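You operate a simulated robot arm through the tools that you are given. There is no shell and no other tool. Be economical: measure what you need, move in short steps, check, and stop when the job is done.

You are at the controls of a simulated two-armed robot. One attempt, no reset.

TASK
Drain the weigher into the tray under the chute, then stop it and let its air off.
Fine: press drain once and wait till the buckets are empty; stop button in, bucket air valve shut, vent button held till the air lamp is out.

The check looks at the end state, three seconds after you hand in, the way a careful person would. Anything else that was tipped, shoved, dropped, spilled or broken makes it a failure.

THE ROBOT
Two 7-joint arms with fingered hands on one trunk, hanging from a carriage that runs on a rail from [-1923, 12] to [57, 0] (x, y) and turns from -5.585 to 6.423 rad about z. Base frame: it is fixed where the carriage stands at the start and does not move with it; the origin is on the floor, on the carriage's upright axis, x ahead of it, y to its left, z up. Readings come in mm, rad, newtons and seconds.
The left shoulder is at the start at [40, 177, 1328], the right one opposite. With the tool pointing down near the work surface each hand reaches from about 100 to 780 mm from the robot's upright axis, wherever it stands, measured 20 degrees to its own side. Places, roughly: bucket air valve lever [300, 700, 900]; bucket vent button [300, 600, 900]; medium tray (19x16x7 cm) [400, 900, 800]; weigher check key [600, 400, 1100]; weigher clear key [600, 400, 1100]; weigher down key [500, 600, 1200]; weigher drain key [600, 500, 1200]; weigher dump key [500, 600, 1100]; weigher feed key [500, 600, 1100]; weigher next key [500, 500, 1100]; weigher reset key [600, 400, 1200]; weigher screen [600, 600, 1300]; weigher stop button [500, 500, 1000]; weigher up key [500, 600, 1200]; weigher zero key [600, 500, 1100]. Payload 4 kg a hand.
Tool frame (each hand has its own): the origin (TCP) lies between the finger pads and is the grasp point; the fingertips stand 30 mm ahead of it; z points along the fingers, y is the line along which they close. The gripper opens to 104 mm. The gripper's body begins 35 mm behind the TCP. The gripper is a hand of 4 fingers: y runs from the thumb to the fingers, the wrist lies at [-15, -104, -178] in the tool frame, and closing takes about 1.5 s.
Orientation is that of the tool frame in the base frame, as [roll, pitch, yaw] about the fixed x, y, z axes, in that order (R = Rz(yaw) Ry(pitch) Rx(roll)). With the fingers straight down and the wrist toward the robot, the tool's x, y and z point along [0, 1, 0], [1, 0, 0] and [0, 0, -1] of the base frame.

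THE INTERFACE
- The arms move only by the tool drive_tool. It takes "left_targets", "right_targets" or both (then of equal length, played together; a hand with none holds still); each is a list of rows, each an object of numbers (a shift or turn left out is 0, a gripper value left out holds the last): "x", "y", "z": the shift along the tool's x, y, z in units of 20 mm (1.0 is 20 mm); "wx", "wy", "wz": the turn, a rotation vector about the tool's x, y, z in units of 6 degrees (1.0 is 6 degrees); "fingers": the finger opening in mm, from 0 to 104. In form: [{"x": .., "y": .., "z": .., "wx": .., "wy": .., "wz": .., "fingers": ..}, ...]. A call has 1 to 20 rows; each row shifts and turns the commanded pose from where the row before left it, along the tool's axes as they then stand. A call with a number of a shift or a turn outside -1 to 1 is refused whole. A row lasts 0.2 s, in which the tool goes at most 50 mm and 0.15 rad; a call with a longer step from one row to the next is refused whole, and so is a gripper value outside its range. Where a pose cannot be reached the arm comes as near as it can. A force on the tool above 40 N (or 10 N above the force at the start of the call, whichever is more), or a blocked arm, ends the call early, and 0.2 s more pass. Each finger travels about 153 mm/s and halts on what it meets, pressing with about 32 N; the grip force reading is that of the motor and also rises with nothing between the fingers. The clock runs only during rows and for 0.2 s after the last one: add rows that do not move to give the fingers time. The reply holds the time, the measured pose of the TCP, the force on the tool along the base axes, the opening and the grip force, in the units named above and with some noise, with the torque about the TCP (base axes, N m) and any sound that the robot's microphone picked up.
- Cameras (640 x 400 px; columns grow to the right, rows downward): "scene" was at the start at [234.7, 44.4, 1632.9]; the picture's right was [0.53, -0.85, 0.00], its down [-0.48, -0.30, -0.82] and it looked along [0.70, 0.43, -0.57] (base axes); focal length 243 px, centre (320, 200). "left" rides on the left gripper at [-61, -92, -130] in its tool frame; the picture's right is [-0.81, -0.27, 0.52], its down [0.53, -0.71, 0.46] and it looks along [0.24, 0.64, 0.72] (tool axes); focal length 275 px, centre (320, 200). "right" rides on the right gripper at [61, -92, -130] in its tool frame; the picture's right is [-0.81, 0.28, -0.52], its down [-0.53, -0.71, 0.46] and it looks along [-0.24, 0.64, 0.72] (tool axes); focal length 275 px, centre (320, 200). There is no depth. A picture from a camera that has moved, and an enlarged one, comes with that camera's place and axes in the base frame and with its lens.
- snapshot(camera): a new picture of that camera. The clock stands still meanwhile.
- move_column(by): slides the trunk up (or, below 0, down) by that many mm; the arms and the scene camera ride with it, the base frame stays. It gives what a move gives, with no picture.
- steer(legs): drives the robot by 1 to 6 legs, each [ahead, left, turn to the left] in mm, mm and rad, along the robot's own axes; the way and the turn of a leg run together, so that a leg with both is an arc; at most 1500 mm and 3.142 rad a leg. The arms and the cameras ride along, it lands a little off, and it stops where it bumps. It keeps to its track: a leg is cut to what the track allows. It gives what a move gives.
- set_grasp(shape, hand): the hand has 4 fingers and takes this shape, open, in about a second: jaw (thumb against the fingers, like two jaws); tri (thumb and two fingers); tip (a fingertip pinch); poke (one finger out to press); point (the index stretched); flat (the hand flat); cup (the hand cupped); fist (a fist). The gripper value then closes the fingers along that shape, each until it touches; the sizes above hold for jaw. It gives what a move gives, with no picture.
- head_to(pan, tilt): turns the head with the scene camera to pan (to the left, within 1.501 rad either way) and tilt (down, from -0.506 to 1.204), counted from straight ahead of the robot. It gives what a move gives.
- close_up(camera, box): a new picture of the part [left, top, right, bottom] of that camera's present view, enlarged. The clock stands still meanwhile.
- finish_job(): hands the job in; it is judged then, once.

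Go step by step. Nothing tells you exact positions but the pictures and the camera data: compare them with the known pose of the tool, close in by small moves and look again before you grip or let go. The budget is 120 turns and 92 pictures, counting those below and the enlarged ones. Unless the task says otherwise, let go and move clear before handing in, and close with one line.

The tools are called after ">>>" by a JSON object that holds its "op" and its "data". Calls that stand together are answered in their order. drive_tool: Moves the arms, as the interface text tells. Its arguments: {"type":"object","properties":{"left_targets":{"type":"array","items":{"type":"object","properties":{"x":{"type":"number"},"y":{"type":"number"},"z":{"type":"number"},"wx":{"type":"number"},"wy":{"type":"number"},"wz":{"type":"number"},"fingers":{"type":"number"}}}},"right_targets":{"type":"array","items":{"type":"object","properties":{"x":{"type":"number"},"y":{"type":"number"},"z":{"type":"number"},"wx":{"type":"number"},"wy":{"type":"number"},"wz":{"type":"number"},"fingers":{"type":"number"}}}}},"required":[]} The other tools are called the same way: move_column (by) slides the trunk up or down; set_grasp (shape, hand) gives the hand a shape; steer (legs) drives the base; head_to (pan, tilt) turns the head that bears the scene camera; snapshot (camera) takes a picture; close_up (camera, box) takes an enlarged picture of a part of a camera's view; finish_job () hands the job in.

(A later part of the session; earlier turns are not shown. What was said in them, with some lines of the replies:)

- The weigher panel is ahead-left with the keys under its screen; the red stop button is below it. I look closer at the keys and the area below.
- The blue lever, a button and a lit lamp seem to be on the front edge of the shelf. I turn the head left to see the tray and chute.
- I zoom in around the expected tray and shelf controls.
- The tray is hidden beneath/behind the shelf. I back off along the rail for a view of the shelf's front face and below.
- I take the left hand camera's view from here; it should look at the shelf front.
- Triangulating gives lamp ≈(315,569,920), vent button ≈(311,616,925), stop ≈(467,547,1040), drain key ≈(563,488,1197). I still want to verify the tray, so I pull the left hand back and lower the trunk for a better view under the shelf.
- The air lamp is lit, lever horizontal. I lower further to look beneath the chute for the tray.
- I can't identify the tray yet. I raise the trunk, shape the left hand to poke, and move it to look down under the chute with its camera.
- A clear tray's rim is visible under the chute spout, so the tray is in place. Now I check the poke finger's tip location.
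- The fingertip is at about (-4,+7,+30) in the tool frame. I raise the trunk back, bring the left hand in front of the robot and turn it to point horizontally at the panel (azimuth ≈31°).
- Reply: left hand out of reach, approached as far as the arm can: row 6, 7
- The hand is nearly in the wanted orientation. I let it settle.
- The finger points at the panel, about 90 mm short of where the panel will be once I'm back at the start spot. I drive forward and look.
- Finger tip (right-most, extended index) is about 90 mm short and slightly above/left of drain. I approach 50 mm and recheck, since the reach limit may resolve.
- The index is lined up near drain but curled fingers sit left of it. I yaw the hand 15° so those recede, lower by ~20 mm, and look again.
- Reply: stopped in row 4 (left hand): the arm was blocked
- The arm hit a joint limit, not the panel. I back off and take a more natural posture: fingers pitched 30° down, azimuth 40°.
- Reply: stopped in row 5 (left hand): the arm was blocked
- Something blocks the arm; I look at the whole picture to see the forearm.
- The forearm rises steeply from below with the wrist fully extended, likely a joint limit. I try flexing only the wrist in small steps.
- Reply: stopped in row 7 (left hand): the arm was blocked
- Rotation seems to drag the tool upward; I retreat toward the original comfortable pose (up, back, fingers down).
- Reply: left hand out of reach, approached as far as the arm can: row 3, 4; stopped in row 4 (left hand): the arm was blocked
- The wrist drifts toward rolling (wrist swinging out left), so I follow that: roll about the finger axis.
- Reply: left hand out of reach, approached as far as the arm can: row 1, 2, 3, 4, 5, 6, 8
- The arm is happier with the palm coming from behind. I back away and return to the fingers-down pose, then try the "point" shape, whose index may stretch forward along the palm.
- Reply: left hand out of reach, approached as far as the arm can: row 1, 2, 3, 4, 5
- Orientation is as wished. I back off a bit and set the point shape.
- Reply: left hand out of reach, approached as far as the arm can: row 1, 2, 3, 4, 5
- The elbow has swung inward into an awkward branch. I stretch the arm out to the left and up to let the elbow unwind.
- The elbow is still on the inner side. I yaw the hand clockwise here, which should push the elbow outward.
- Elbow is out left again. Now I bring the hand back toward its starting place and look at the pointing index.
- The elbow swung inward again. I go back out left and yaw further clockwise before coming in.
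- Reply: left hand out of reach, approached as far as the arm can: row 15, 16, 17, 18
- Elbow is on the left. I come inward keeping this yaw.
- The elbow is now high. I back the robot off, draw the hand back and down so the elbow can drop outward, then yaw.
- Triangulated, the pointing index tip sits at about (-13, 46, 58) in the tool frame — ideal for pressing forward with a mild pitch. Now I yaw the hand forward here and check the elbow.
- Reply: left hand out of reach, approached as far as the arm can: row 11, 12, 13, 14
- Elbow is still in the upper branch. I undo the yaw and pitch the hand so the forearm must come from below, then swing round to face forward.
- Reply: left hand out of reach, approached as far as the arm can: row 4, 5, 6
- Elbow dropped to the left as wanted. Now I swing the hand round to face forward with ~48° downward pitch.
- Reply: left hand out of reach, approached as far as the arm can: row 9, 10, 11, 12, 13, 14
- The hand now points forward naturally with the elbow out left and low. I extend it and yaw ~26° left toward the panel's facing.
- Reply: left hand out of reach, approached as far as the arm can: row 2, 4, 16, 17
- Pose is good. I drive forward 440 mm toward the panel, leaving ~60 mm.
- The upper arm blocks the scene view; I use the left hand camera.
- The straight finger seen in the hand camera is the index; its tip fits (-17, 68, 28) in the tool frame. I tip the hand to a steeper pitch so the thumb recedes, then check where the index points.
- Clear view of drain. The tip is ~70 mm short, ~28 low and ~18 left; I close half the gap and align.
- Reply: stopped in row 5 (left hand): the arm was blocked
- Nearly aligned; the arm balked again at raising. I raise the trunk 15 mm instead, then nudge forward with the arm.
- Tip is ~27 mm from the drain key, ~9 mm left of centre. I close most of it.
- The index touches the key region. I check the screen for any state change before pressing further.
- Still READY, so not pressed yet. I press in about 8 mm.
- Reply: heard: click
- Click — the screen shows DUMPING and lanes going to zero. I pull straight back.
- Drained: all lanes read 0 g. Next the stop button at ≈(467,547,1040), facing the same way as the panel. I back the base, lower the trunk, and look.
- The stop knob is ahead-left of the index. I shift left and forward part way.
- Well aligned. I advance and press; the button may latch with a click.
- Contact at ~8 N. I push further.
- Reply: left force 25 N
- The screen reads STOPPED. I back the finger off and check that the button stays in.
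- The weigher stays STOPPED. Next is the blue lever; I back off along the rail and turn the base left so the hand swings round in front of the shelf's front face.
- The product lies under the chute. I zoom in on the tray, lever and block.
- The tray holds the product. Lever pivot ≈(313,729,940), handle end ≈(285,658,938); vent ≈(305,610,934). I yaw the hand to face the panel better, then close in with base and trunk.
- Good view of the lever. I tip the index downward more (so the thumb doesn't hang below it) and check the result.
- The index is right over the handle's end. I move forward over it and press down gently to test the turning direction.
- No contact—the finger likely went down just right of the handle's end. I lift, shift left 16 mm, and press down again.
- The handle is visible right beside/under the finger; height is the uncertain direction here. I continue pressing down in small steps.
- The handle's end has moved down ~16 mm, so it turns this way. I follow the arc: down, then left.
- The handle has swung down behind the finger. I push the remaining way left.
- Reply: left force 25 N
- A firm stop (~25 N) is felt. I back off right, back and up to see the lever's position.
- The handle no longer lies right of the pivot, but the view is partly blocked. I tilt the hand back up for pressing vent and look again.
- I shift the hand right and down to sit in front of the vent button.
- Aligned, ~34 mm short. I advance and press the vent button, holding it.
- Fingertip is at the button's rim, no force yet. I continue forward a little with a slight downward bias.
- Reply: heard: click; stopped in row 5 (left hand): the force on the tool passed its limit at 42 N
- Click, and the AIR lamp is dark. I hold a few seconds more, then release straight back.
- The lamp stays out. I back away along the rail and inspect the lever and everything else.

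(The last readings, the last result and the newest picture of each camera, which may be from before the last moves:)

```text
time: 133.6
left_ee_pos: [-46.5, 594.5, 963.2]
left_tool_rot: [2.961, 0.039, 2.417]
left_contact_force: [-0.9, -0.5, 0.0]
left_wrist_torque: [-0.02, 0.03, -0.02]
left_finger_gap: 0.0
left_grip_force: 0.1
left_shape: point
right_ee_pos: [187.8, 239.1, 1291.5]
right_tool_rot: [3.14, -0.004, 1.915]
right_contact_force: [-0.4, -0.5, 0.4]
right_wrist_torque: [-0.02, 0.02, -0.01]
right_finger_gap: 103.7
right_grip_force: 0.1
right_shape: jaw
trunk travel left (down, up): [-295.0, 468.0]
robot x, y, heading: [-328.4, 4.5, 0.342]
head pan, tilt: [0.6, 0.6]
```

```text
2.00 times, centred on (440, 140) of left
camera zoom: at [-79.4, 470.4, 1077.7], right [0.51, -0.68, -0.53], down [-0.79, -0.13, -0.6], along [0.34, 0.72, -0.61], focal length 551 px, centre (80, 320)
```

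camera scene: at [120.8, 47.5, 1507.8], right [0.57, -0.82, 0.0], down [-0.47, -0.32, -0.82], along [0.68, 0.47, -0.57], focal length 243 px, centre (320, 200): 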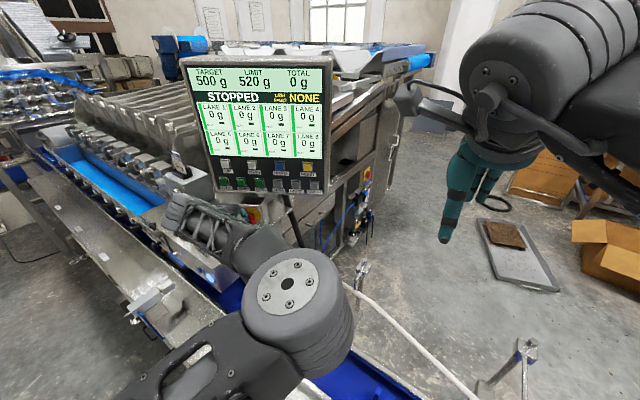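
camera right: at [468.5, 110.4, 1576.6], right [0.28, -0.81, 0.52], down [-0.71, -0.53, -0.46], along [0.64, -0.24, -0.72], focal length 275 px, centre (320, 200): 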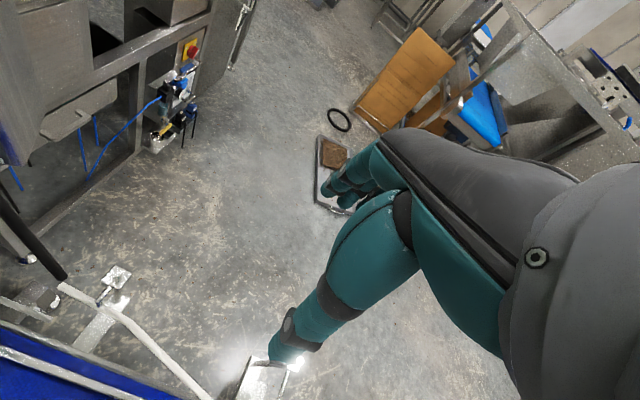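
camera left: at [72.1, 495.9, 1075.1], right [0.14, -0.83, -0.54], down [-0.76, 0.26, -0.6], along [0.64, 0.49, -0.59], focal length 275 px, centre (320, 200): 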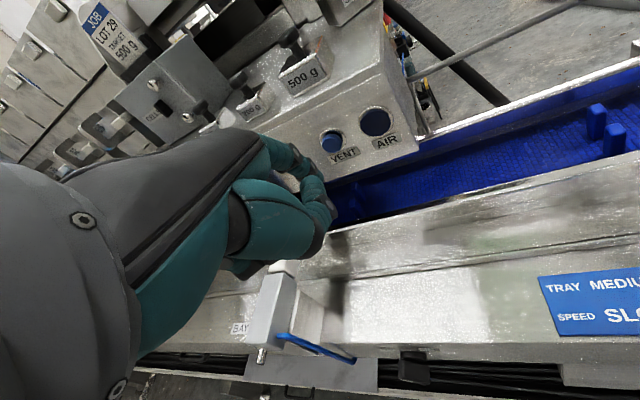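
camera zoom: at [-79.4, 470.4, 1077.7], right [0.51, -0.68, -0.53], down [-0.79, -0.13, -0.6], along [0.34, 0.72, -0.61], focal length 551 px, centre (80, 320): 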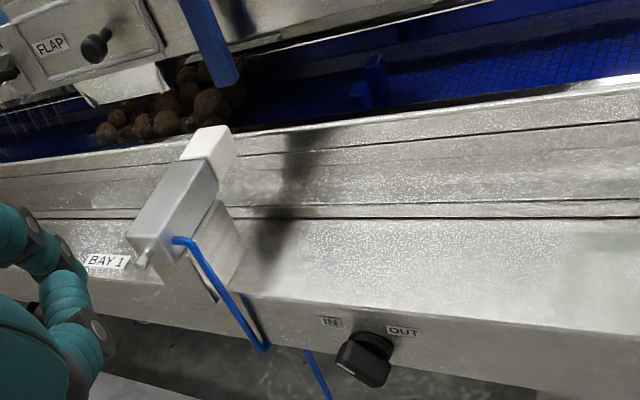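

>>> {"op": "close_up", "data": {"camera": "left", "box": [270, 0, 470, 110]}}

>>> {"op": "snapshot", "data": {"camera": "scene"}}

```text
3.20 times, centred on (370, 55) of left
camera zoom: at [-79.4, 470.4, 1077.7], right [0.51, -0.68, -0.53], down [-0.79, -0.13, -0.6], along [0.34, 0.72, -0.61], focal length 881 px, centre (160, 664)
```

zoom: 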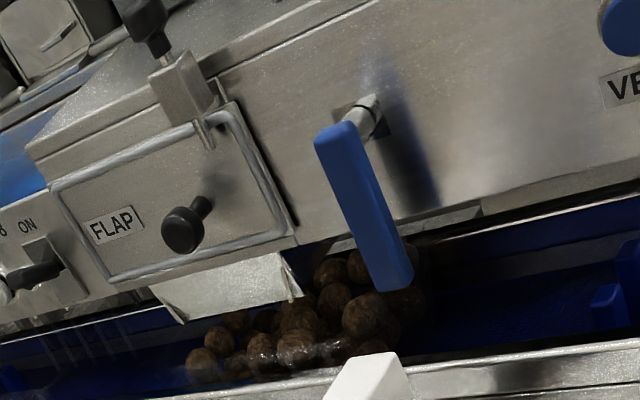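

```text
7 pictures are left
camera scene: at [-128.2, 125.4, 1478.3], right [0.81, -0.59, 0.0], down [-0.33, -0.46, -0.83], along [0.48, 0.67, -0.56], focal length 243 px, centre (320, 200)
```

scene: 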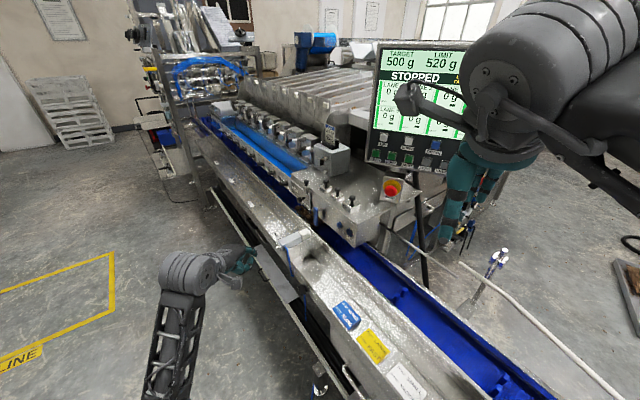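

The lever hangs vertical against its stop, the AIR lamp is out, the screen shows STOPPED with 0 g in all lanes, the product is in the tray, and both hands are clear. I hand in.

>>> {"op": "finish_job", "data": {}}

```text
The job is handed in.
```

I drained the weigher into the tray with one press of drain, pushed the stop button in, turned the bucket air valve shut, and held the vent button until the air lamp went out.
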